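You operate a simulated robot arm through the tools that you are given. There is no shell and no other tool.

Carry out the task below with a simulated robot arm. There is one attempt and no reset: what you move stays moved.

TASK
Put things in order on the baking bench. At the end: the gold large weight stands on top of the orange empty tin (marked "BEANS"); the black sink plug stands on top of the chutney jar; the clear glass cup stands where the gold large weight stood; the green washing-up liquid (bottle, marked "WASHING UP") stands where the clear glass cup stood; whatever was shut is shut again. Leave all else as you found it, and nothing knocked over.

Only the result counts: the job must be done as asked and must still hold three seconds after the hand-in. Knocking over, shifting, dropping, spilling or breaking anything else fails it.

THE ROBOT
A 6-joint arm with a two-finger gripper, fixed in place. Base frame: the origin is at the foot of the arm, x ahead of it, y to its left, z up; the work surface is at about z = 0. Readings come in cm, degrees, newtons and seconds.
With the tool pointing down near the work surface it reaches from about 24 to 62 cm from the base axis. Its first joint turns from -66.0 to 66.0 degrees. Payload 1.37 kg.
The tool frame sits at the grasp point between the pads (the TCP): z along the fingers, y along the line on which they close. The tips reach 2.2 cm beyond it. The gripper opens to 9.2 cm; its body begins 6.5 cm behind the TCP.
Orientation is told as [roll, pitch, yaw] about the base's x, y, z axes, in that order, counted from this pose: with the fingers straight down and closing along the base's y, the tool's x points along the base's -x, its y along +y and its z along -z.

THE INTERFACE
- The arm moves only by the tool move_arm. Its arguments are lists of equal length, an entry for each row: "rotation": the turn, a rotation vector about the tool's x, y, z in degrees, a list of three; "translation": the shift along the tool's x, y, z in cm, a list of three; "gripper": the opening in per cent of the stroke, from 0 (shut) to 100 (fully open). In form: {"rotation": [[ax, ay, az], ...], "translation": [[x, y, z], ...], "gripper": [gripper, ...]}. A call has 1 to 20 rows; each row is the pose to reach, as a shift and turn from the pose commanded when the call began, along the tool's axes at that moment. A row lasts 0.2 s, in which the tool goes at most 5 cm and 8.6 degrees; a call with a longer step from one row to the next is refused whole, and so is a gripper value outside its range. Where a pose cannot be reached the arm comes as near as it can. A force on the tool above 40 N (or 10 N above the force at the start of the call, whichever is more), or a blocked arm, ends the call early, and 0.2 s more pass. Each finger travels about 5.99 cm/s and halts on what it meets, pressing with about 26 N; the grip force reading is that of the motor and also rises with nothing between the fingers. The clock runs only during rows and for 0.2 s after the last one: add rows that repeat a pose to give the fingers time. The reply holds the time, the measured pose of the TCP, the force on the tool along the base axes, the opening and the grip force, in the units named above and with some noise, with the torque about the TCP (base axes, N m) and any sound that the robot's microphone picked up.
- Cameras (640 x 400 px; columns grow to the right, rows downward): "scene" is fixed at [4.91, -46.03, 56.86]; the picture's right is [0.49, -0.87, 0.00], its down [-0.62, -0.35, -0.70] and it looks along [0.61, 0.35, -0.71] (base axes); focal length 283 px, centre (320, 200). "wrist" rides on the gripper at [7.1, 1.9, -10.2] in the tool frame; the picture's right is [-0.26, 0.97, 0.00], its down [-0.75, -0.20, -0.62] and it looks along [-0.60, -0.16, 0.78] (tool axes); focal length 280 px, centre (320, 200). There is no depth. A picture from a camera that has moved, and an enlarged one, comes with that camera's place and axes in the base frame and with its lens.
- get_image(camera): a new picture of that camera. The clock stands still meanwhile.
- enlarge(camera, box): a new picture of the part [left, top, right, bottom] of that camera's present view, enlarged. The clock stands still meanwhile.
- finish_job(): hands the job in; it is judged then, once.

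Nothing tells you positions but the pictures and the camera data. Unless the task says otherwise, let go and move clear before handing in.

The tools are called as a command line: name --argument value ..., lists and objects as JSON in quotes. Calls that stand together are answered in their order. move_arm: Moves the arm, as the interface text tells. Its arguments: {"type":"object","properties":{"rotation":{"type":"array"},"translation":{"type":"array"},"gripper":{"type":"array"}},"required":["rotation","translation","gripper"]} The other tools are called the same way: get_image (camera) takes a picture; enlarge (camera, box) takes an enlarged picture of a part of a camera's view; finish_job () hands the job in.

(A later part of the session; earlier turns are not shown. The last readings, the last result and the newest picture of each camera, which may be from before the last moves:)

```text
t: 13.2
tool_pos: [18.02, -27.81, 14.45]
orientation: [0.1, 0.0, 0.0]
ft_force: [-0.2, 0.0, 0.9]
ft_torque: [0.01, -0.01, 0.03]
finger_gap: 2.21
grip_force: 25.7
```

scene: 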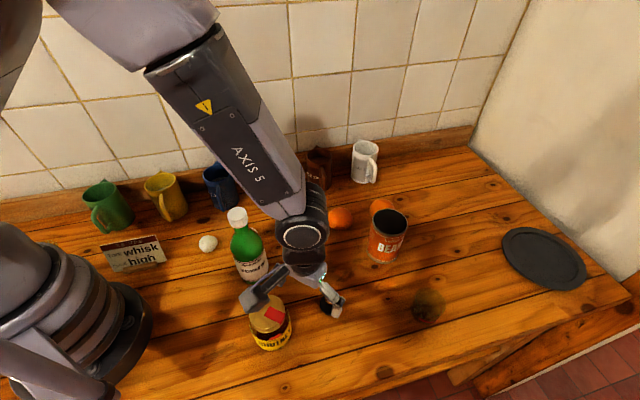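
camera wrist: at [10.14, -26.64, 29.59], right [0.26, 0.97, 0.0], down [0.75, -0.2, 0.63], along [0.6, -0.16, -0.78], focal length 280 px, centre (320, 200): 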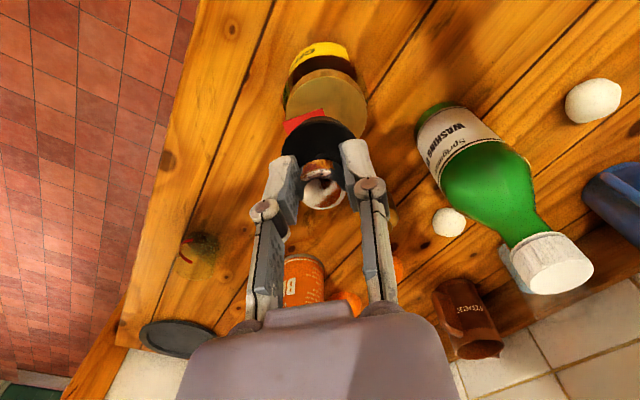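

move_arm --rotation '[[0, 0, 0], [0, 0, 0]]' --translation '[[0, 0, 0.1], [0, 0, 0.1]]' --gripper '[0, 0]'

enlarge --camera "scene" --box '[235, 270, 325, 350]'

enlarge --camera "wrist" --box '[250, 50, 410, 220]'

```text
t: 13.8
tool_pos: [18.1, -27.83, 14.41]
orientation: [-0.1, 0.1, 0.0]
ft_force: [0.0, 1.9, 21.7]
ft_torque: [0.0, -0.04, -0.01]
finger_gap: 2.18
grip_force: 26.1
```

```text
5.00 times, centred on (280, 310) of scene
camera zoom: at [4.91, -46.02, 56.87], right [0.49, -0.87, 0.0], down [-0.62, -0.35, -0.7], along [0.61, 0.35, -0.71], focal length 1416 px, centre (520, -350)
```

zoom: 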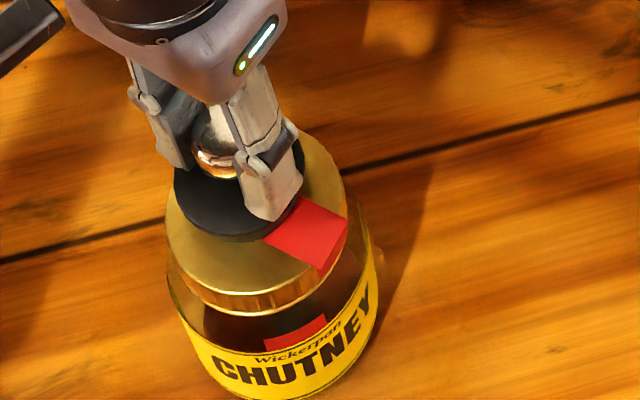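

```text
2.35 times, centred on (330, 135) of wrist
camera zoom: at [10.96, -25.89, 24.52], right [0.26, 0.97, 0.0], down [0.75, -0.2, 0.63], along [0.6, -0.16, -0.78], focal length 660 px, centre (296, 353)
```

zoom: 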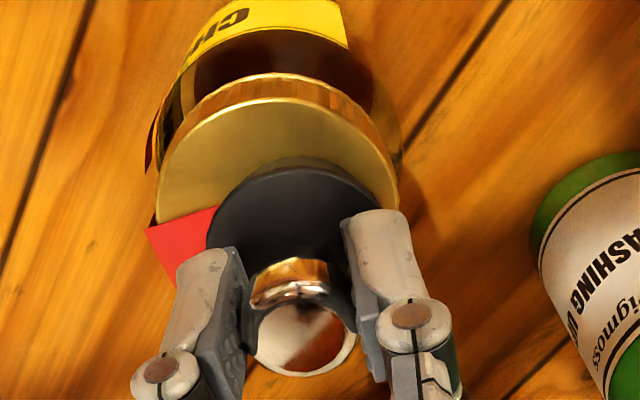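

Contact is firm at TCP z 14.41, so the lid is at z ≈ 10. I ease the load off, open, and rise clear.

move_arm --rotation '[[0, 0, 0], [0, 0, 0], [0, 0, 0], [0, 0, 0], [0, 0, 0], [0, 0, 0], [0, 0, 0], [0, 0, 0], [0, 0, 0], [0, 0, 0]]' --translation '[[0, 0, -0.1], [0, 0, -0.1], [0, 0, -0.1], [0, 0, -0.1], [0, 0, -0.1], [0, 0, -0.1], [0, 0, -1], [0, 0, -3], [0, 0, -6], [0, 0, -8]]' --gripper '[0, 0, 26, 35, 50, 60, 60, 60, 60, 60]'

get_image --camera "wrist"

enlarge --camera "scene" --box '[235, 260, 325, 350]'

```text
t: 16.0
tool_pos: [18.18, -27.67, 22.44]
orientation: [0.0, 0.0, 0.0]
ft_force: [-0.4, -0.4, 0.1]
ft_torque: [-0.03, 0.03, -0.01]
finger_gap: 5.53
grip_force: 0.1
```

```text
taken
camera wrist: at [10.99, -25.83, 32.7], right [0.26, 0.97, 0.0], down [0.75, -0.2, 0.62], along [0.6, -0.16, -0.78], focal length 280 px, centre (320, 200)
```

wrist: 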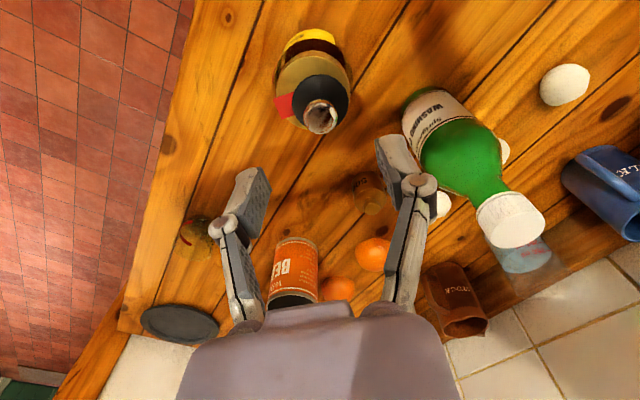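

```text
4.44 times, centred on (280, 305) of scene
camera zoom: at [4.91, -46.03, 56.86], right [0.49, -0.87, 0.0], down [-0.62, -0.35, -0.7], along [0.61, 0.35, -0.71], focal length 1258 px, centre (498, -267)
```

zoom: 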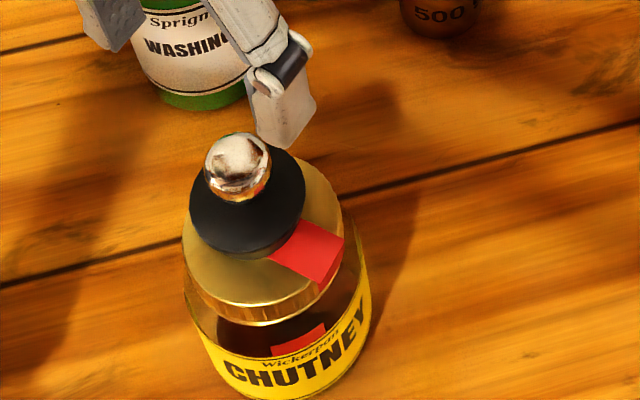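

The plug stands on the jar. There may be a third egg partly hidden by the bottle; I enlarge to check before continuing.

enlarge --camera "wrist" --box '[250, 20, 370, 150]'

enlarge --camera "wrist" --box '[390, 50, 630, 290]'

enlarge --camera "scene" --box '[180, 180, 340, 300]'

enlarge --camera "wrist" --box '[160, 180, 260, 280]'

```text
3.08 times, centred on (310, 85) of wrist
camera zoom: at [10.99, -25.83, 32.7], right [0.26, 0.97, 0.0], down [0.75, -0.2, 0.62], along [0.6, -0.16, -0.78], focal length 863 px, centre (351, 554)
```

zoom: 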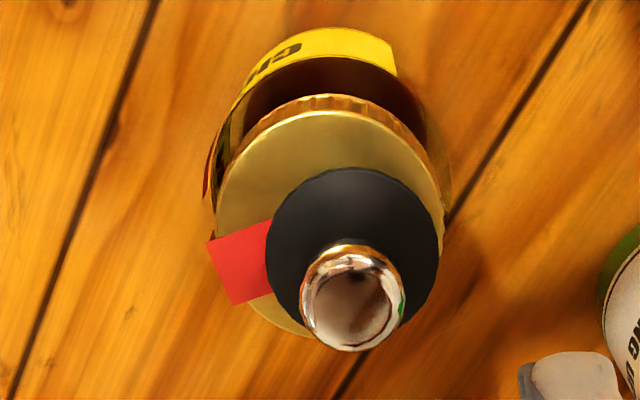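

```text
1.67 times, centred on (510, 170) of wrist
camera zoom: at [10.99, -25.83, 32.7], right [0.26, 0.97, 0.0], down [0.75, -0.2, 0.62], along [0.6, -0.16, -0.78], focal length 467 px, centre (3, 250)
```

zoom: 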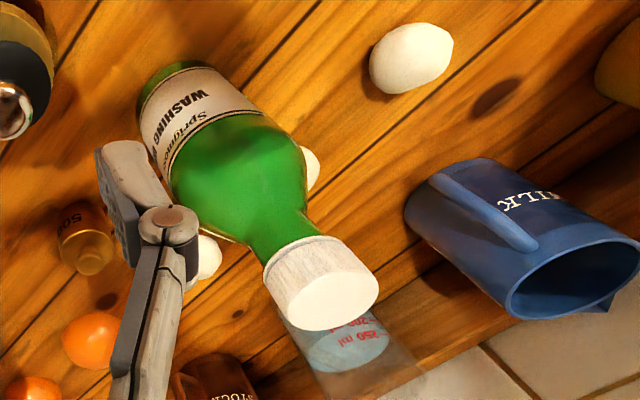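

```text
3.33 times, centred on (260, 240) of scene
camera zoom: at [4.91, -46.03, 56.86], right [0.49, -0.87, 0.0], down [-0.62, -0.35, -0.7], along [0.61, 0.35, -0.71], focal length 944 px, centre (520, 67)
```

zoom: 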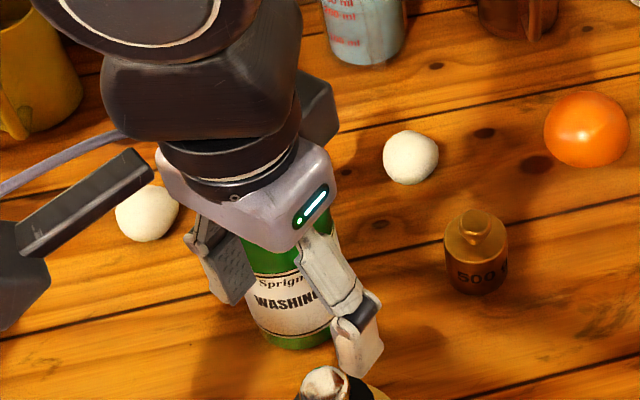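

```text
4.00 times, centred on (210, 230) of wrist
camera zoom: at [10.99, -25.83, 32.7], right [0.26, 0.97, 0.0], down [0.75, -0.2, 0.62], along [0.6, -0.16, -0.78], focal length 1122 px, centre (760, 80)
```

zoom: 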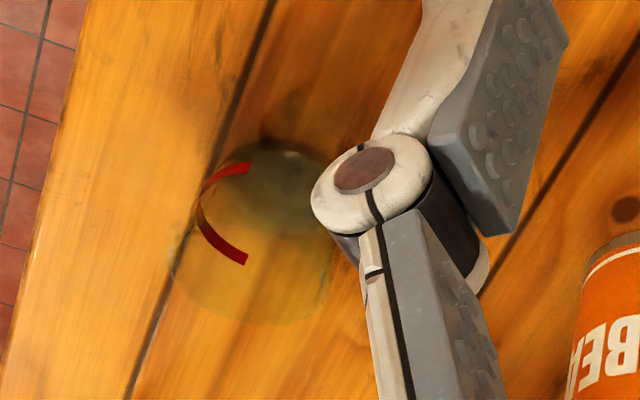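

All fine: three eggs sit in a row behind the bottle, and the plug is stable. Next I test the reach over the tin (46, -39.5) with the fingers shut, and look again from there.

move_arm --rotation '[[0, 0, 0], [0, 0, 0], [0, 0, 0], [0, 0, 0], [0, 0, 0], [0, 0, 0], [0, 0, 0], [0, 0, 0], [0, 0, 0]]' --translation '[[-3.5, -1.5, 0], [-7, -3, 0], [-10.5, -4.5, 0], [-14, -6, 0.5], [-17.5, -7.5, 1.2], [-21, -9, 2], [-24.5, -10.4, 3], [-27.89, -11.8, 4], [-27.89, -11.8, 4]]' --gripper '[60, 40, 20, 0, 0, 0, 0, 0, 0]'

get_image --camera "wrist"

get_image --camera "scene"

```text
t: 18.0
tool_pos: [46.31, -39.47, 18.32]
orientation: [-0.1, -0.1, 0.0]
ft_force: [1.0, -0.3, 0.0]
ft_torque: [0.01, -0.01, -0.01]
finger_gap: 0.0
grip_force: 25.9
```

```text
taken
camera wrist: at [39.25, -37.61, 28.51], right [0.26, 0.97, 0.0], down [0.75, -0.2, 0.62], along [0.6, -0.16, -0.78], focal length 280 px, centre (320, 200)
```

wrist: 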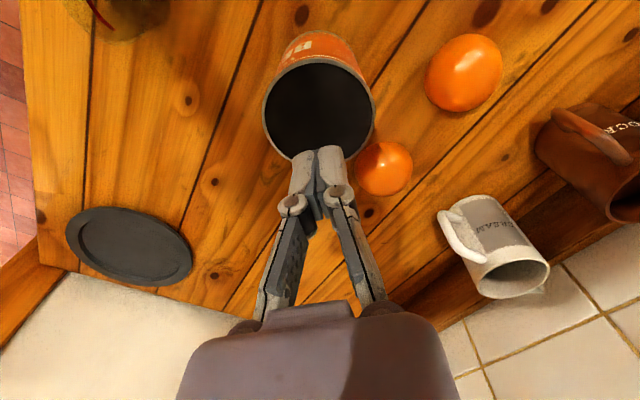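

```text
taken
```

scene: 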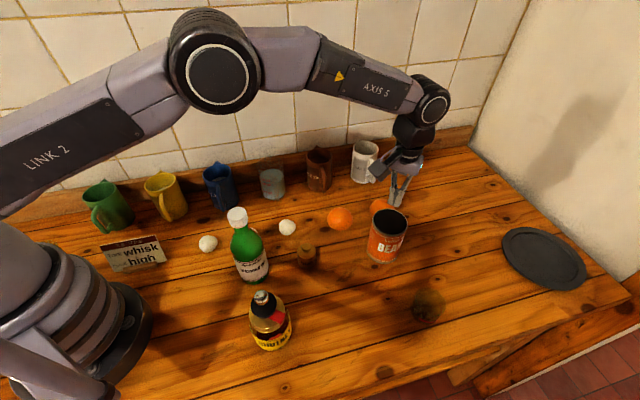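

enlarge --camera "wrist" --box '[250, 20, 394, 170]'

enlarge --camera "scene" --box '[350, 170, 446, 270]'

```text
2.67 times, centred on (322, 95) of wrist
camera zoom: at [39.25, -37.61, 28.51], right [0.26, 0.97, 0.0], down [0.75, -0.2, 0.62], along [0.6, -0.16, -0.78], focal length 748 px, centre (315, 480)
```

zoom: 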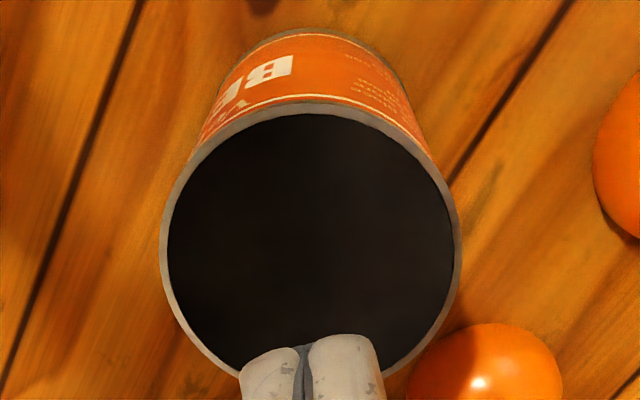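

```text
4.00 times, centred on (398, 220) of scene
camera zoom: at [4.91, -46.03, 56.86], right [0.49, -0.87, 0.0], down [-0.62, -0.35, -0.7], along [0.61, 0.35, -0.71], focal length 1133 px, centre (8, 120)
```

zoom: 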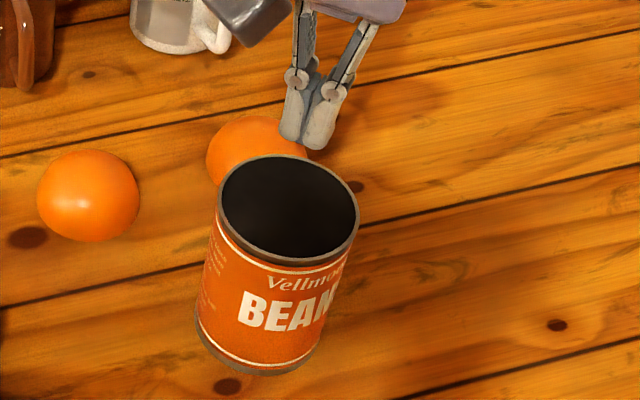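

Reach over the tin is fine, and the tin centre is at about (46.1, -39.55). I lower the shut fingertips toward the top to learn by touch whether it is closed.

move_arm --rotation '[[0, 0, 0], [0, 0, 0], [0, 0, 0], [0, 0, 0]]' --translation '[[0.2, -0.1, 1.5], [0.2, -0.1, 3], [0.2, -0.1, 4.5], [0.2, -0.1, 4.5]]' --gripper '[0, 0, 0, 0]'

enlarge --camera "scene" --box '[350, 170, 446, 270]'

enlarge --camera "wrist" --box '[240, 60, 400, 220]'

```text
t: 19.0
tool_pos: [45.79, -39.66, 13.8]
orientation: [0.0, 0.0, -0.1]
ft_force: [0.7, -0.1, 0.9]
ft_torque: [-0.06, 0.02, -0.01]
finger_gap: 0.0
grip_force: 25.9
```

```text
4.00 times, centred on (398, 220) of scene
camera zoom: at [4.91, -46.03, 56.86], right [0.49, -0.87, 0.0], down [-0.62, -0.35, -0.7], along [0.61, 0.35, -0.71], focal length 1133 px, centre (8, 120)
```

zoom: 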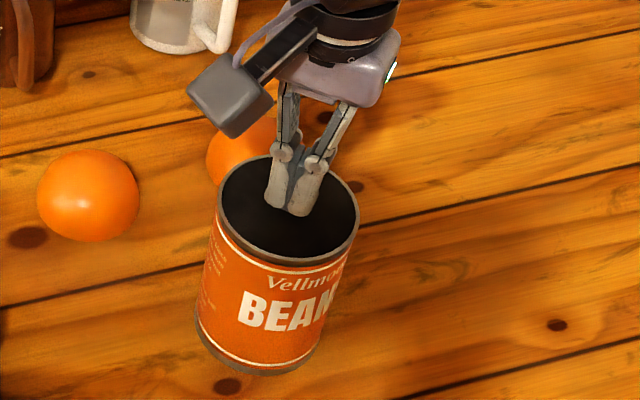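

```text
2.50 times, centred on (320, 140) of wrist
camera zoom: at [38.81, -37.81, 23.96], right [0.26, 0.96, 0.0], down [0.75, -0.2, 0.63], along [0.6, -0.16, -0.78], focal length 701 px, centre (320, 350)
```

zoom: 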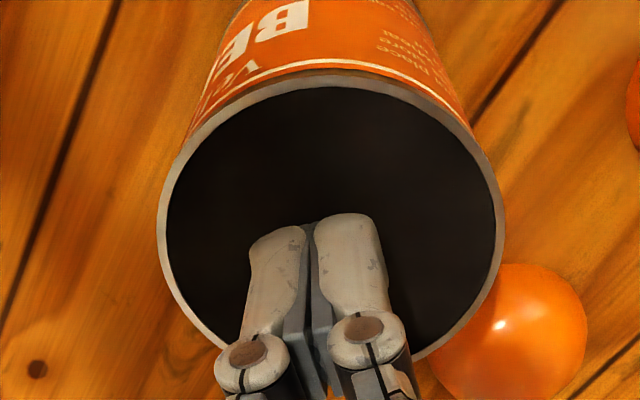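

move_arm --rotation '[[0, 0, 0], [0, 0, 0], [0, 0, 0], [0, 0, 0]]' --translation '[[0, 0, 0.15], [0, 0, 0.3], [0, 0, 0.45], [0, 0, 0.5]]' --gripper '[0, 0, 0, 0]'

move_arm --rotation '[[0, 0, 0], [0, 0, 0], [0, 0, 0]]' --translation '[[0, 0, 0.1], [0, 0, 0.2], [0, 0, 0.2]]' --gripper '[0, 0, 0]'

move_arm --rotation '[[0, 0, 0], [0, 0, 0], [0, 0, 0]]' --translation '[[0, 0, 0.1], [0, 0, 0.2], [0, 0, 0.2]]' --gripper '[0, 0, 0]'

```text
t: 20.0
tool_pos: [45.64, -39.75, 13.2]
orientation: [0.0, 0.0, 0.0]
ft_force: [0.1, -0.5, -0.2]
ft_torque: [0.03, 0.01, 0.02]
finger_gap: 0.02
grip_force: 26.1
```

```text
t: 20.8
tool_pos: [45.59, -39.71, 12.96]
orientation: [-0.1, 0.0, 0.0]
ft_force: [0.3, -0.3, -0.1]
ft_torque: [0.01, 0.0, 0.0]
finger_gap: 0.0
grip_force: 26.2
```

```text
t: 21.6
tool_pos: [45.63, -39.58, 12.96]
orientation: [-0.1, -0.1, 0.0]
ft_force: [-4.2, 1.8, 11.8]
ft_torque: [0.05, 0.12, 0.01]
finger_gap: 0.6
grip_force: 26.0
```

Contact at TCP z 12.96 means the tin's top is solid at z ≈ 10.75. I lift off and move over the weight at about (34.9, -25.5).

move_arm --rotation '[[0, 0, 0], [0, 0, 0], [0, 0, 0], [0, 0, 0], [0, 0, 0], [0, 0, 0], [0, 0, 0], [0, 0, 0]]' --translation '[[0, 0, -0.5], [0, 0, -2], [0, 0, -4], [3, 3.5, -4], [6, 7.0, -4], [9, 10.5, -4], [11.2, 13.9, -3], [11.2, 13.9, -3]]' --gripper '[0, 0, 10, 30, 50, 70, 80, 80]'

get_image --camera "wrist"

get_image --camera "scene"

```text
t: 23.4
tool_pos: [34.52, -25.76, 15.8]
orientation: [0.0, 0.0, 0.0]
ft_force: [0.1, -1.0, 0.4]
ft_torque: [0.03, 0.0, 0.01]
finger_gap: 7.36
grip_force: 0.2
```

```text
taken
camera wrist: at [27.46, -23.82, 25.97], right [0.26, 0.97, 0.0], down [0.75, -0.2, 0.63], along [0.6, -0.16, -0.78], focal length 280 px, centre (320, 200)
```

wrist: 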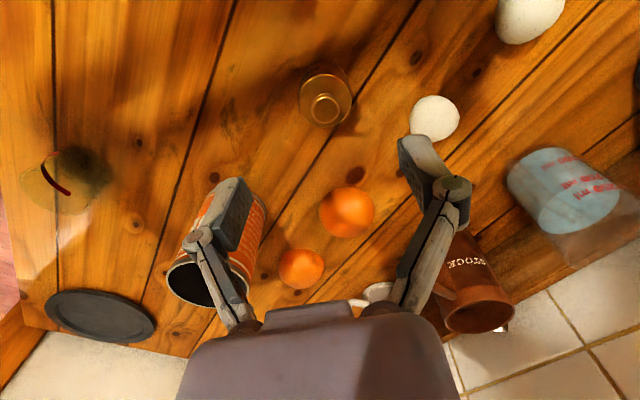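

```text
taken
```

scene: 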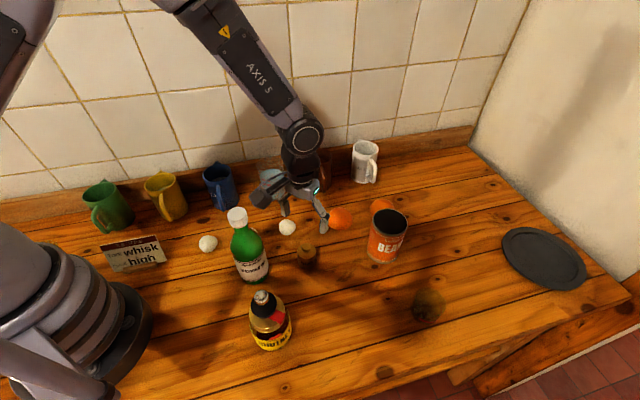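

enlarge --camera "wrist" --box '[276, 50, 376, 140]'

enlarge --camera "wrist" --box '[0, 110, 130, 230]'

enlarge --camera "scene" --box '[350, 190, 430, 270]'

```text
4.44 times, centred on (326, 95) of wrist
camera zoom: at [27.46, -23.82, 25.97], right [0.26, 0.97, 0.0], down [0.75, -0.2, 0.63], along [0.6, -0.16, -0.78], focal length 1246 px, centre (293, 667)
```

zoom: 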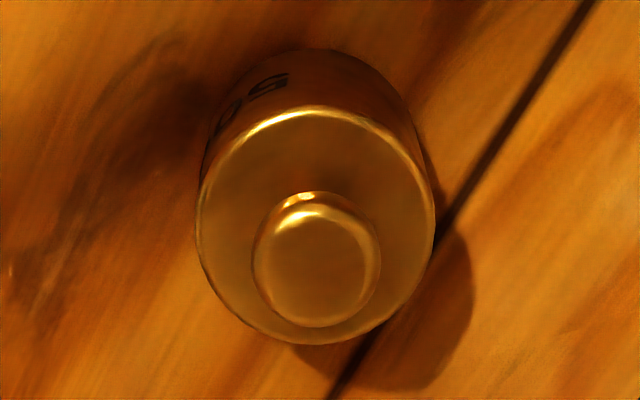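

```text
3.33 times, centred on (65, 170) of wrist
camera zoom: at [27.46, -23.82, 25.97], right [0.26, 0.97, 0.0], down [0.75, -0.2, 0.63], along [0.6, -0.16, -0.78], focal length 935 px, centre (1170, 300)
```

zoom: 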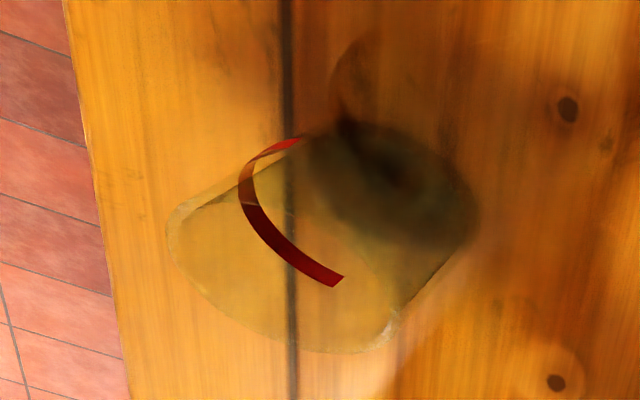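

```text
5.00 times, centred on (390, 230) of scene
camera zoom: at [4.91, -46.03, 56.86], right [0.49, -0.87, 0.0], down [-0.62, -0.35, -0.7], along [0.61, 0.35, -0.71], focal length 1416 px, centre (-30, 50)
```

zoom: 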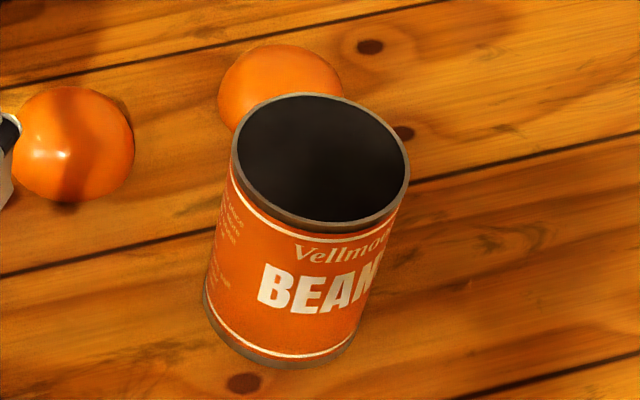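

The weight's axis is at (34.97, -25.43), body top z ≈ 3.9, knob top ≈ 5.8. I descend around it to z ≈ 2.7.

move_arm --rotation '[[0, 0, 0], [0, 0, 0], [0, 0, 0], [0, 0, 0]]' --translation '[[-0.37, 0.27, 3], [-0.37, 0.27, 6], [-0.37, 0.27, 8], [-0.37, 0.27, 8]]' --gripper '[80, 80, 80, 80]'

get_image --camera "wrist"

```text
t: 24.4
tool_pos: [34.97, -25.56, 7.76]
orientation: [0.0, 0.1, -0.1]
ft_force: [0.9, 0.0, 1.0]
ft_torque: [-0.01, -0.01, -0.03]
finger_gap: 7.36
grip_force: 0.0
```

```text
taken
camera wrist: at [27.85, -23.56, 18.01], right [0.26, 0.97, 0.0], down [0.75, -0.2, 0.63], along [0.6, -0.16, -0.78], focal length 280 px, centre (320, 200)
```

wrist: 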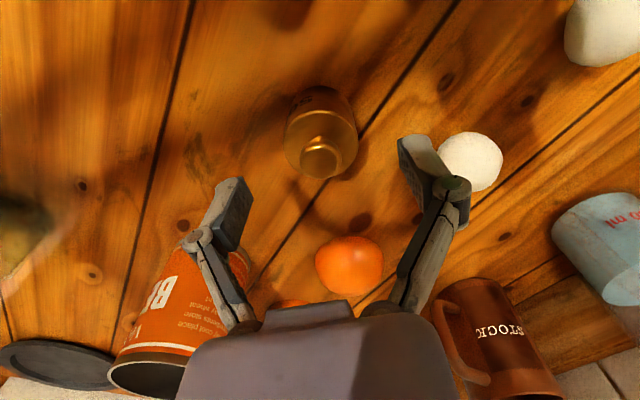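

move_arm --rotation '[[0, 0, 0], [0, 0, 0], [0, 0, 0], [0, 0, 0], [0, 0, 0], [0, 0, 0], [0, 0, 0], [0, 0, 0]]' --translation '[[0, 0, 2], [0, 0, 3.8], [0, 0, 5], [0, 0, 5], [0, 0, 5], [0, 0, 5], [0, 0, 5], [0, 0, 5]]' --gripper '[80, 80, 80, 80, 55, 40, 20, 20]'

get_image --camera "wrist"

enlarge --camera "scene" --box '[250, 190, 370, 290]'

```text
t: 26.2
tool_pos: [34.81, -25.52, 3.0]
orientation: [0.1, 0.0, 0.0]
ft_force: [0.8, 2.0, 0.2]
ft_torque: [0.05, 0.07, -0.03]
finger_gap: 4.22
grip_force: 25.9
```

```text
taken
camera wrist: at [27.76, -23.61, 13.14], right [0.26, 0.97, 0.0], down [0.75, -0.2, 0.62], along [0.6, -0.16, -0.78], focal length 280 px, centre (320, 200)
```

wrist: 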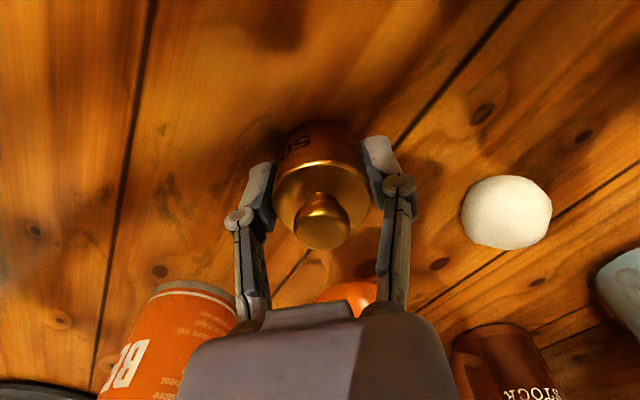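

```text
4.00 times, centred on (310, 240) of scene
camera zoom: at [4.91, -46.03, 56.86], right [0.49, -0.87, 0.0], down [-0.62, -0.35, -0.7], along [0.61, 0.35, -0.71], focal length 1133 px, centre (360, 40)
```

zoom: 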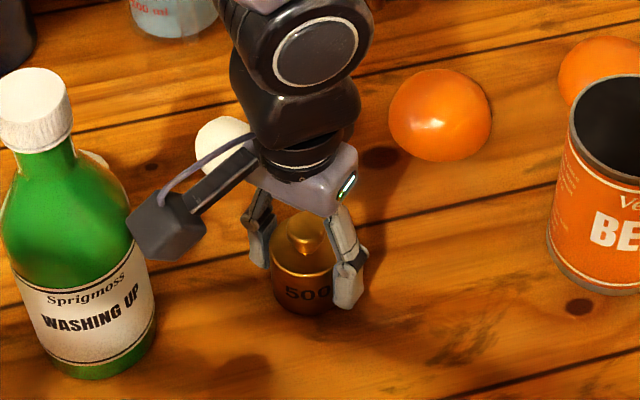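

The weight is held (gap 4.22, TCP z ≈ 2.95). I lift and carry it above the tin.

move_arm --rotation '[[0, 0, 0], [0, 0, 0], [0, 0, 0], [0, 0, 0], [0, 0, 0], [0, 0, 0], [0, 0, 0], [0, 0, 0], [0, 0, 0], [0, 0, 0], [0, 0, 0], [0, 0, 0]]' --translation '[[0, 0, -0.7], [0, 0, -3], [0, 0, -6], [0, 0, -9], [0, 0, -12], [0, 0, -14], [-2, -2.6, -14], [-4.5, -5.8, -14], [-7, -9, -14], [-9.5, -12, -14], [-11.08, -14.07, -14], [-11.08, -14.07, -14]]' --gripper '[20, 20, 20, 20, 20, 20, 20, 20, 20, 20, 20, 20]'

get_image --camera "wrist"

enlarge --camera "scene" --box '[340, 160, 460, 270]'

```text
t: 28.8
tool_pos: [46.12, -39.62, 16.87]
orientation: [0.0, 0.0, 0.1]
ft_force: [-0.2, 0.6, -4.6]
ft_torque: [-0.01, 0.04, -0.01]
finger_gap: 4.22
grip_force: 25.7
```

```text
taken
camera wrist: at [39.05, -37.81, 27.07], right [0.26, 0.97, 0.0], down [0.75, -0.2, 0.62], along [0.6, -0.16, -0.78], focal length 280 px, centre (320, 200)
```

wrist: 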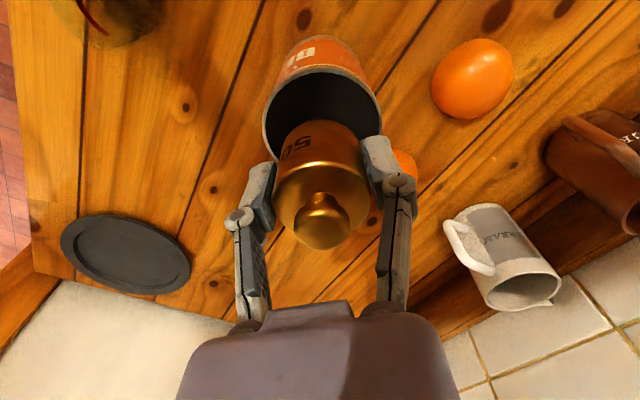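

```text
3.64 times, centred on (400, 215) of scene
camera zoom: at [4.91, -46.03, 56.86], right [0.49, -0.87, 0.0], down [-0.62, -0.35, -0.7], along [0.61, 0.35, -0.71], focal length 1030 px, centre (29, 146)
```

zoom: 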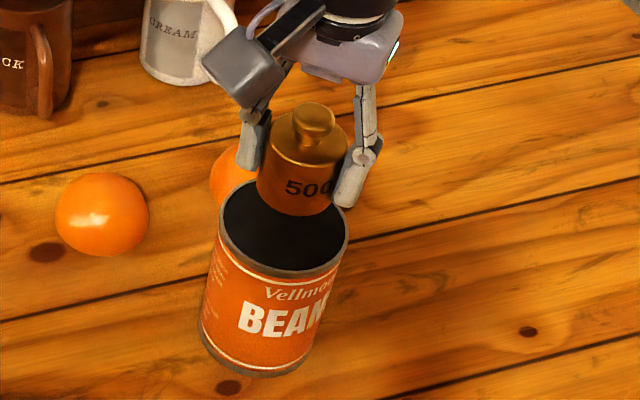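

move_arm --rotation '[[0, 0, 0], [0, 0, 0], [0, 0, 0], [0, 0, 0]]' --translation '[[0, 0, 1], [0, 0, 2], [0, 0, 2.7], [0, 0, 2.7]]' --gripper '[20, 20, 20, 20]'

enlarge --camera "scene" --box '[340, 160, 460, 270]'

enlarge --camera "wrist" --box '[240, 60, 400, 260]'

```text
t: 29.8
tool_pos: [46.0, -39.55, 14.25]
orientation: [0.0, 0.0, 0.0]
ft_force: [0.4, 0.4, -5.0]
ft_torque: [-0.02, 0.02, 0.02]
finger_gap: 4.24
grip_force: 26.7
```

```text
3.64 times, centred on (400, 215) of scene
camera zoom: at [4.91, -46.03, 56.86], right [0.49, -0.87, 0.0], down [-0.62, -0.35, -0.7], along [0.61, 0.35, -0.71], focal length 1030 px, centre (29, 146)
```

zoom: 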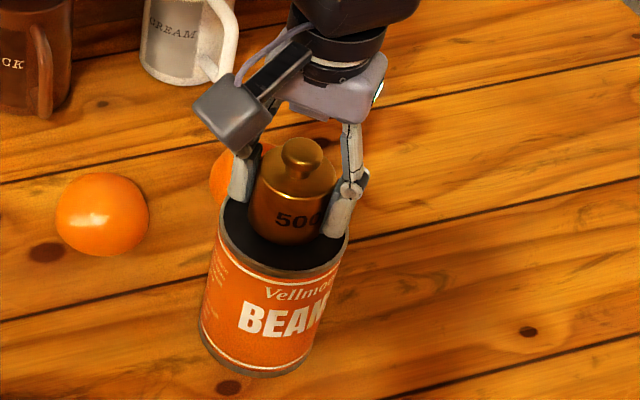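

```text
2.00 times, centred on (320, 160) of wrist
camera zoom: at [39.03, -37.72, 24.43], right [0.26, 0.97, 0.0], down [0.75, -0.2, 0.62], along [0.6, -0.16, -0.78], focal length 561 px, centre (320, 280)
```

zoom: 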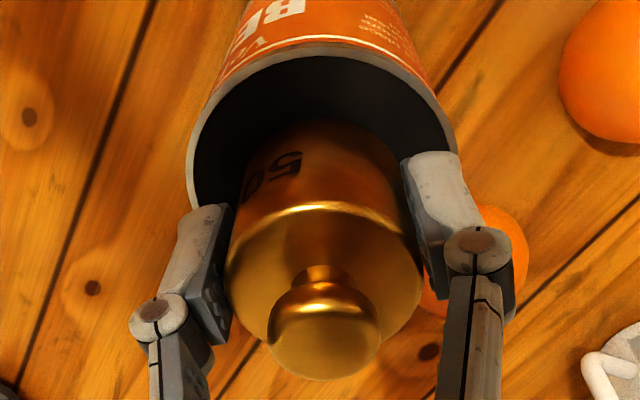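

move_arm --rotation '[[0, 0, 0], [0, 0, 0], [0, 0, 0]]' --translation '[[-0.15, 0, 0.15], [-0.15, 0, 0.3], [-0.15, 0, 0.3]]' --gripper '[20, 20, 20]'

move_arm --rotation '[[0, 0, 0], [0, 0, 0]]' --translation '[[0, 0, 0.12], [0, 0, 0.12]]' --gripper '[20, 20]'

move_arm --rotation '[[0, 0, 0], [0, 0, 0]]' --translation '[[0, 0, 0.1], [0, 0, 0.1]]' --gripper '[20, 20]'

```text
t: 30.6
tool_pos: [46.04, -39.48, 13.75]
orientation: [0.0, 0.0, 0.1]
ft_force: [0.6, -0.8, -4.6]
ft_torque: [0.01, 0.01, -0.01]
finger_gap: 4.23
grip_force: 26.1
```

```text
t: 31.2
tool_pos: [46.1, -39.64, 13.74]
orientation: [0.0, 0.0, 0.0]
ft_force: [0.1, 1.9, 1.1]
ft_torque: [0.09, 0.08, -0.02]
finger_gap: 4.22
grip_force: 25.7
```

```text
t: 31.8
tool_pos: [46.23, -39.61, 13.6]
orientation: [0.0, -0.1, 0.0]
ft_force: [-4.3, 4.1, 15.7]
ft_torque: [0.17, 0.24, -0.01]
finger_gap: 4.28
grip_force: 25.6
```

Contact with the tin's top is confirmed. I back off slightly, open gently, and rise.

move_arm --rotation '[[0, 0, 0], [0, 0, 0], [0, 0, 0], [0, 0, 0], [0, 0, 0], [0, 0, 0], [0, 0, 0], [0, 0, 0], [0, 0, 0], [0, 0, 0], [0, 0, 0]]' --translation '[[0, 0, -0.12], [0, 0, -0.12], [0, 0, -0.12], [0, 0, -0.12], [0, 0, -0.12], [0, 0, -0.12], [0, 0, -1], [0, 0, -3], [0, 0, -5.5], [0, 0, -8], [0, 0, -9]]' --gripper '[20, 46, 48, 55, 65, 70, 70, 70, 70, 70, 70]'

get_image --camera "wrist"

enlarge --camera "scene" --box '[340, 160, 460, 270]'

```text
t: 34.2
tool_pos: [46.22, -39.48, 22.85]
orientation: [0.1, 0.0, 0.0]
ft_force: [0.7, -0.5, -0.2]
ft_torque: [0.01, 0.0, 0.01]
finger_gap: 6.42
grip_force: 0.0
```

```text
taken
camera wrist: at [39.08, -37.66, 33.0], right [0.26, 0.97, 0.0], down [0.75, -0.2, 0.63], along [0.6, -0.16, -0.78], focal length 280 px, centre (320, 200)
```

wrist: 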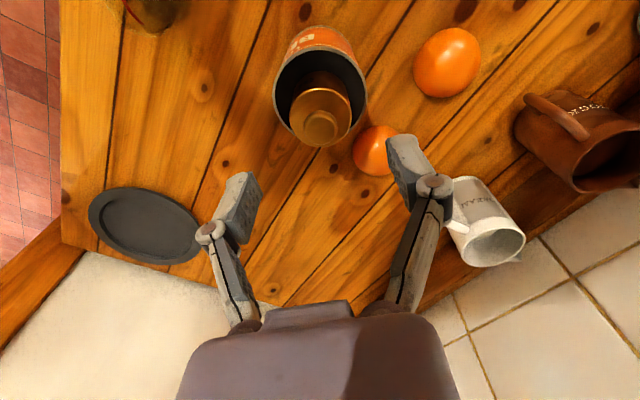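

```text
3.64 times, centred on (400, 215) of scene
camera zoom: at [4.91, -46.03, 56.86], right [0.49, -0.87, 0.0], down [-0.62, -0.35, -0.7], along [0.61, 0.35, -0.71], focal length 1030 px, centre (29, 146)
```

zoom: 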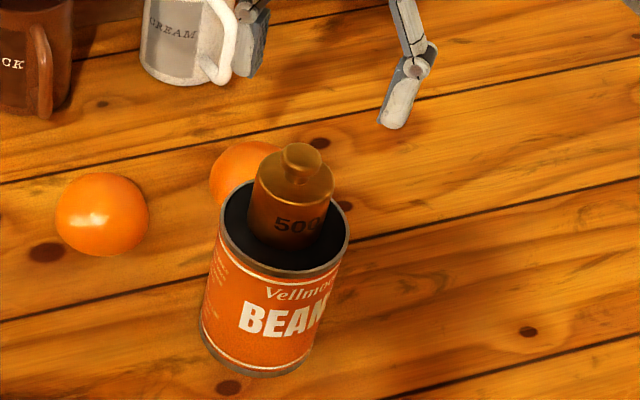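

The weight stands squarely on the tin. Now I turn the hand to face radially (yaw ≈ -56°) and go look closely at the glass cup near (36.5, -52.3).

move_arm --rotation '[[0, 0, 7], [0, 0, 14], [0, 0, 21], [0, 0, 28], [0, 0, 35], [0, 0, 42], [0, 0, 49], [0, 0, 56], [0, 0, 56]]' --translation '[[3, -1.4, 0], [6, -2.8, 0], [9, -4.2, 0.5], [12.2, -5.6, 1.5], [12.2, -5.6, 3.5], [12.2, -5.6, 5.5], [12.2, -5.6, 7.5], [12.2, -5.6, 9], [12.2, -5.6, 9]]' --gripper '[70, 70, 70, 70, 70, 70, 70, 70, 70]'

get_image --camera "wrist"

get_image --camera "scene"

```text
t: 36.2
tool_pos: [33.73, -45.16, 13.58]
orientation: [0.0, -0.1, -56.1]
ft_force: [-0.6, 0.6, -0.4]
ft_torque: [0.0, 0.0, 0.0]
finger_gap: 6.43
grip_force: 0.1
```

```text
taken
camera wrist: at [31.56, -38.27, 23.78], right [0.95, 0.32, 0.0], down [0.25, -0.74, 0.63], along [0.2, -0.59, -0.78], focal length 280 px, centre (320, 200)
```

wrist: 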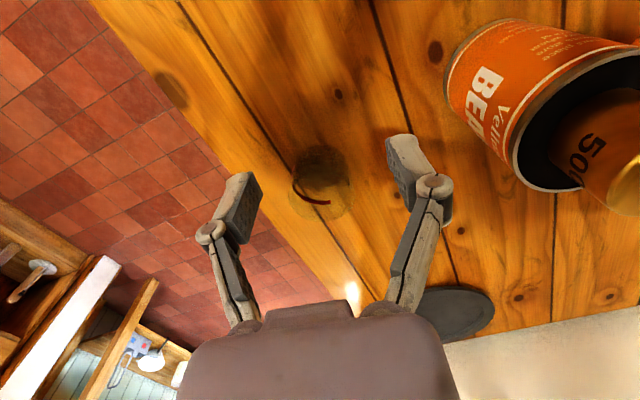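

```text
taken
```

scene: 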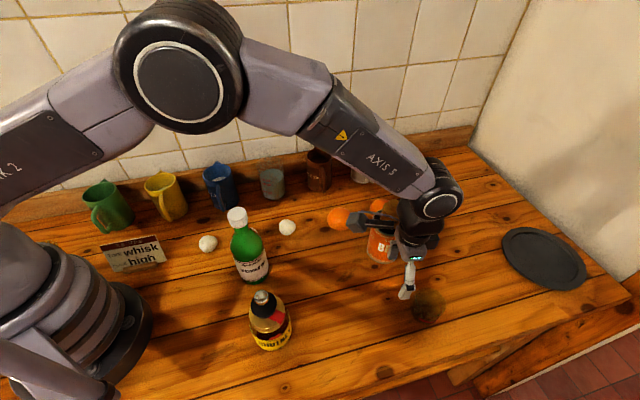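

enlarge --camera "wrist" --box '[272, 130, 372, 230]'

enlarge --camera "scene" --box '[390, 270, 460, 340]'

```text
4.00 times, centred on (322, 180) of wrist
camera zoom: at [31.56, -38.27, 23.78], right [0.95, 0.32, 0.0], down [0.25, -0.74, 0.63], along [0.2, -0.59, -0.78], focal length 1122 px, centre (312, 280)
```

zoom: 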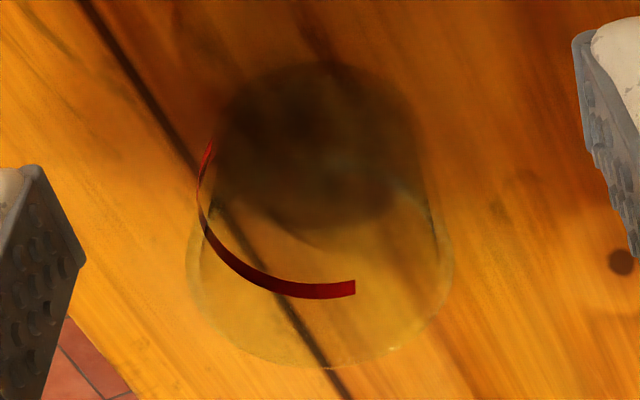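

```text
5.71 times, centred on (425, 305) of scene
camera zoom: at [4.91, -46.03, 56.86], right [0.49, -0.87, 0.0], down [-0.62, -0.35, -0.7], along [0.61, 0.35, -0.71], focal length 1618 px, centre (-280, -400)
```

zoom: 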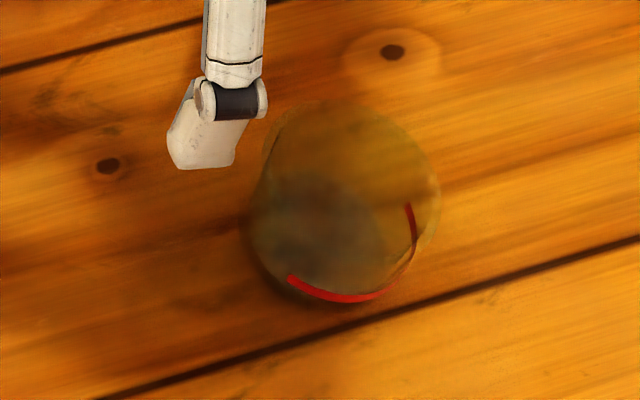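

The cup is about 5.7 cm across and 5 cm tall with its axis at (36.53, -52.2). I tilt the hand outward by 18° for reach and move to a pre-grasp point above it.

move_arm --rotation '[[0, -6, 0], [0, -12, 0], [0, -18, 0], [0, -18, 0]]' --translation '[[-1.6, -0.5, 0.5], [-3.3, -1.1, 1.5], [-4.93, -1.6, 2.6], [-4.93, -1.6, 2.6]]' --gripper '[75, 85, 85, 85]'

get_image --camera "wrist"

enlarge --camera "scene" --box '[360, 220, 500, 340]'

```text
t: 37.2
tool_pos: [35.35, -50.03, 10.99]
orientation: [0.0, -18.0, -56.1]
ft_force: [0.3, 1.0, -0.5]
ft_torque: [0.0, -0.01, -0.02]
finger_gap: 7.81
grip_force: 0.1
```

```text
taken
camera wrist: at [31.4, -40.73, 18.51], right [0.94, 0.33, 0.08], down [0.12, -0.55, 0.83], along [0.32, -0.77, -0.56], focal length 280 px, centre (320, 200)
```

wrist: 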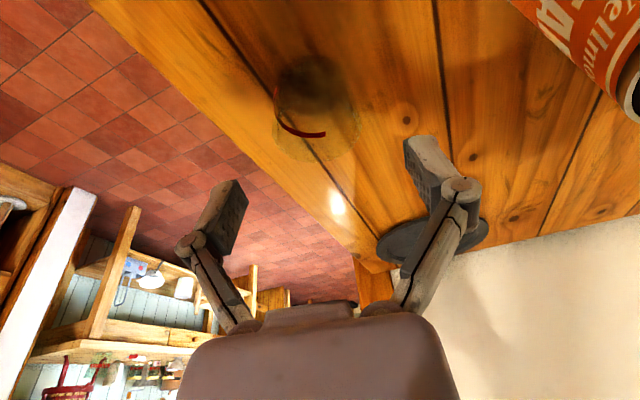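

```text
3.33 times, centred on (430, 280) of scene
camera zoom: at [4.91, -46.03, 56.86], right [0.49, -0.87, 0.0], down [-0.62, -0.35, -0.7], along [0.61, 0.35, -0.71], focal length 944 px, centre (-47, -67)
```

zoom: 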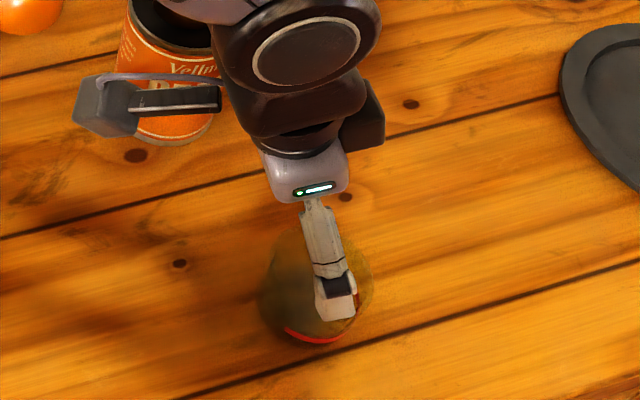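

move_arm --rotation '[[0, 0, 0], [0, 0, 0], [0, 0, 0], [0, 0, 0]]' --translation '[[0.05, -0.23, 2], [0.1, -0.23, 4], [0.16, -0.23, 5.2], [0.16, -0.23, 5.2]]' --gripper '[85, 85, 85, 85]'

get_image --camera "wrist"

enlarge --camera "scene" --box '[370, 240, 490, 340]'

```text
t: 38.2
tool_pos: [36.08, -51.27, 6.07]
orientation: [-0.1, -18.1, -56.0]
ft_force: [0.1, 0.3, 0.3]
ft_torque: [-0.03, -0.02, 0.0]
finger_gap: 7.81
grip_force: 0.1
```

```text
taken
camera wrist: at [32.08, -42.11, 13.52], right [0.94, 0.33, 0.08], down [0.12, -0.55, 0.83], along [0.32, -0.77, -0.56], focal length 280 px, centre (320, 200)
```

wrist: 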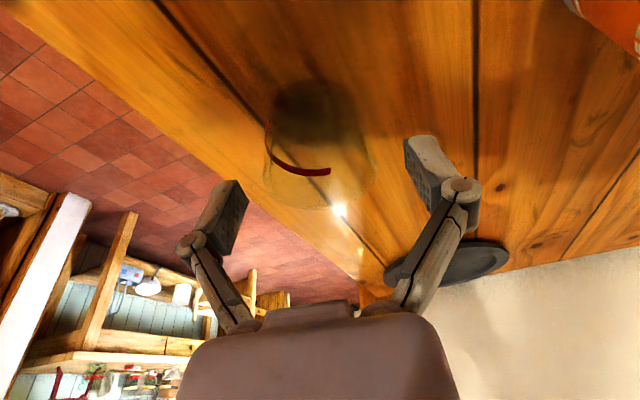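

```text
4.00 times, centred on (430, 290) of scene
camera zoom: at [4.91, -46.03, 56.86], right [0.49, -0.87, 0.0], down [-0.62, -0.35, -0.7], along [0.61, 0.35, -0.71], focal length 1133 px, centre (-120, -160)
```

zoom: 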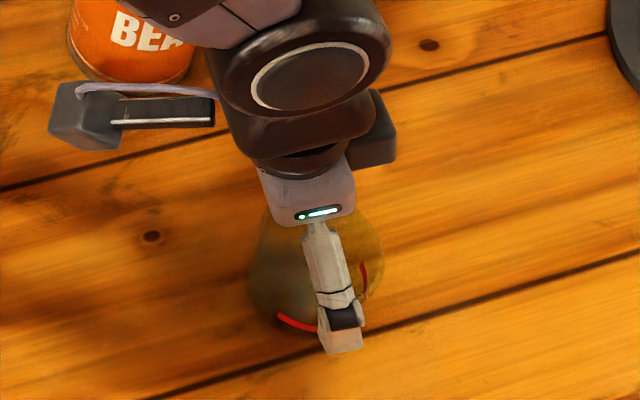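

move_arm --rotation '[[0, 0, 0], [0, 0, 0], [0, 0, 0]]' --translation '[[0, -0.1, 1.5], [0, -0.1, 3.2], [0, -0.1, 3.2]]' --gripper '[85, 85, 85]'

get_image --camera "wrist"

enlarge --camera "scene" --box '[370, 240, 490, 340]'

```text
t: 39.0
tool_pos: [36.23, -52.28, 2.99]
orientation: [0.0, -17.9, -56.1]
ft_force: [-0.4, 0.4, 0.4]
ft_torque: [0.0, -0.03, 0.0]
finger_gap: 7.82
grip_force: 0.1
```

```text
taken
camera wrist: at [32.49, -43.03, 10.5], right [0.94, 0.33, 0.08], down [0.12, -0.55, 0.83], along [0.32, -0.77, -0.56], focal length 280 px, centre (320, 200)
```

wrist: 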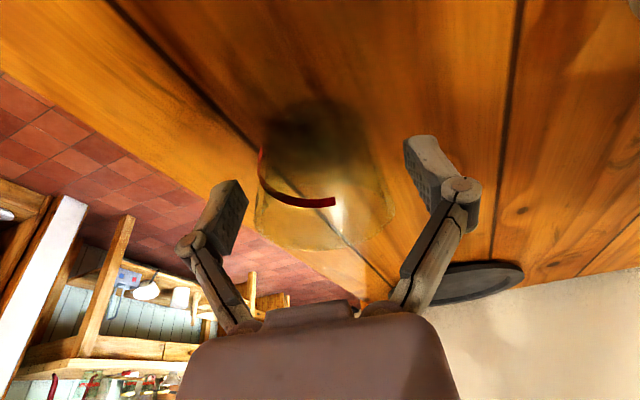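

```text
4.00 times, centred on (430, 290) of scene
camera zoom: at [4.91, -46.03, 56.86], right [0.49, -0.87, 0.0], down [-0.62, -0.35, -0.7], along [0.61, 0.35, -0.71], focal length 1133 px, centre (-120, -160)
```

zoom: 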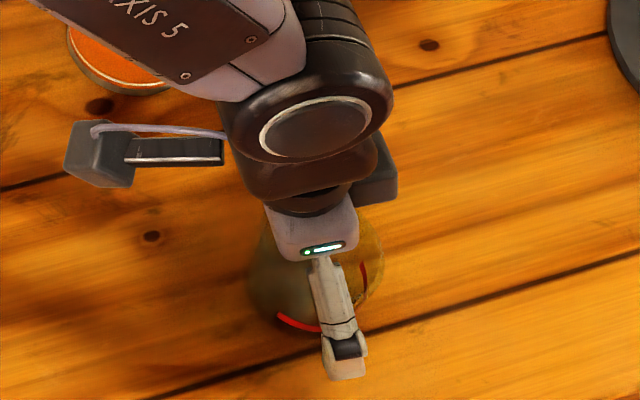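

The fingers straddle the cup evenly. I close gently.

move_arm --rotation '[[0, 0, 0], [0, 0, 0], [0, 0, 0], [0, 0, 0], [0, 0, 0], [0, 0, 0]]' --translation '[[0, 0, 0], [0, 0, 0], [0, 0, 0], [0, 0, 0], [0, 0, 0], [0, 0, 0]]' --gripper '[75, 68, 62, 57, 52, 48]'

get_image --camera "wrist"

enlarge --camera "scene" --box '[370, 240, 490, 340]'

```text
t: 40.4
tool_pos: [36.44, -52.17, 3.07]
orientation: [-0.1, -18.0, -55.9]
ft_force: [-0.6, 0.8, 2.4]
ft_torque: [0.09, -0.05, 0.04]
finger_gap: 5.13
grip_force: 26.1
```

```text
taken
camera wrist: at [32.5, -43.03, 10.54], right [0.94, 0.33, 0.08], down [0.12, -0.55, 0.83], along [0.32, -0.77, -0.56], focal length 280 px, centre (320, 200)
```

wrist: 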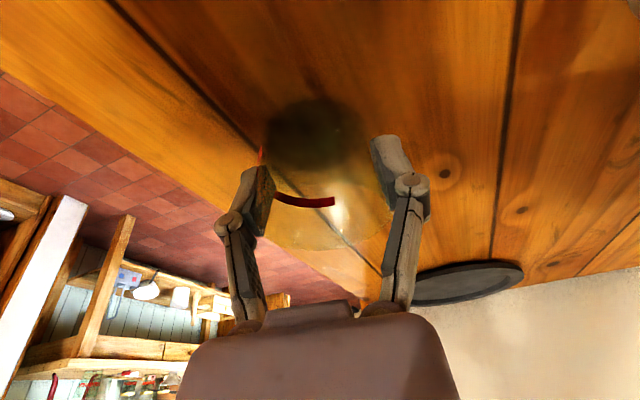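

```text
4.00 times, centred on (430, 290) of scene
camera zoom: at [4.91, -46.03, 56.86], right [0.49, -0.87, 0.0], down [-0.62, -0.35, -0.7], along [0.61, 0.35, -0.71], focal length 1133 px, centre (-120, -160)
```

zoom: 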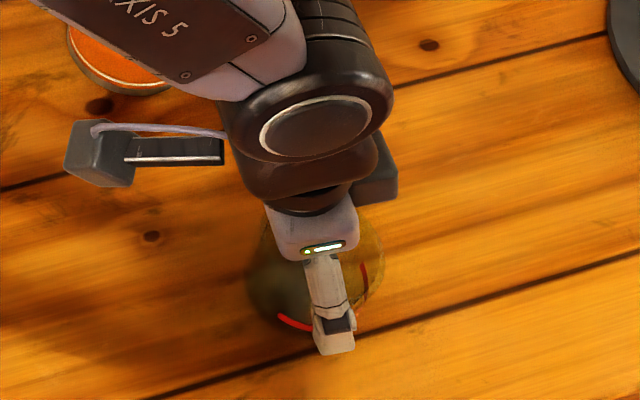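

The cup is held (gap 5.13, TCP z ≈ 3.05 while standing); it stood at about (36.5, -52.18). I lift it straight up and check.

move_arm --rotation '[[0, 0, 0], [0, 0, 0], [0, 0, 0], [0, 0, 0], [0, 0, 0], [0, 0, 0]]' --translation '[[-0.093, 0, -0.285], [-0.309, 0, -0.951], [-0.927, 0, -2.853], [-1.545, 0, -4.755], [-2.472, 0, -7.608], [-2.472, 0, -7.608]]' --gripper '[48, 48, 48, 48, 48, 48]'

get_image --camera "wrist"

enlarge --camera "scene" --box '[370, 220, 490, 340]'

```text
t: 41.8
tool_pos: [36.58, -52.21, 11.19]
orientation: [0.0, -18.0, -56.0]
ft_force: [0.1, 0.1, -0.6]
ft_torque: [0.03, 0.02, 0.02]
finger_gap: 5.11
grip_force: 26.3
```

```text
taken
camera wrist: at [32.63, -43.03, 18.65], right [0.94, 0.33, 0.08], down [0.12, -0.55, 0.83], along [0.32, -0.77, -0.56], focal length 280 px, centre (320, 200)
```

wrist: 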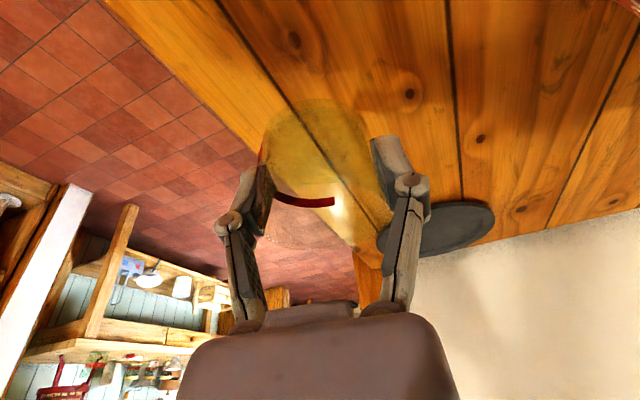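

```text
3.33 times, centred on (430, 280) of scene
camera zoom: at [4.91, -46.03, 56.86], right [0.49, -0.87, 0.0], down [-0.62, -0.35, -0.7], along [0.61, 0.35, -0.71], focal length 944 px, centre (-47, -67)
```

zoom: 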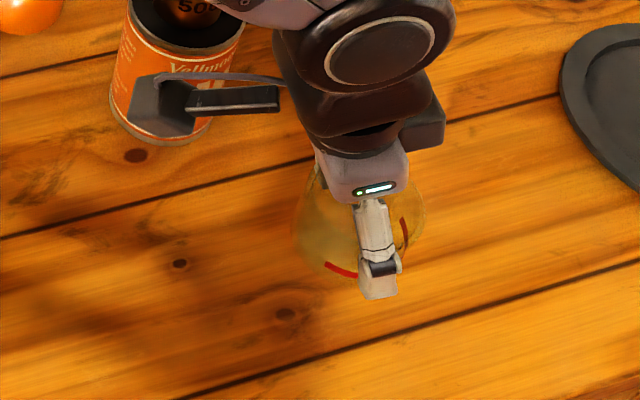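

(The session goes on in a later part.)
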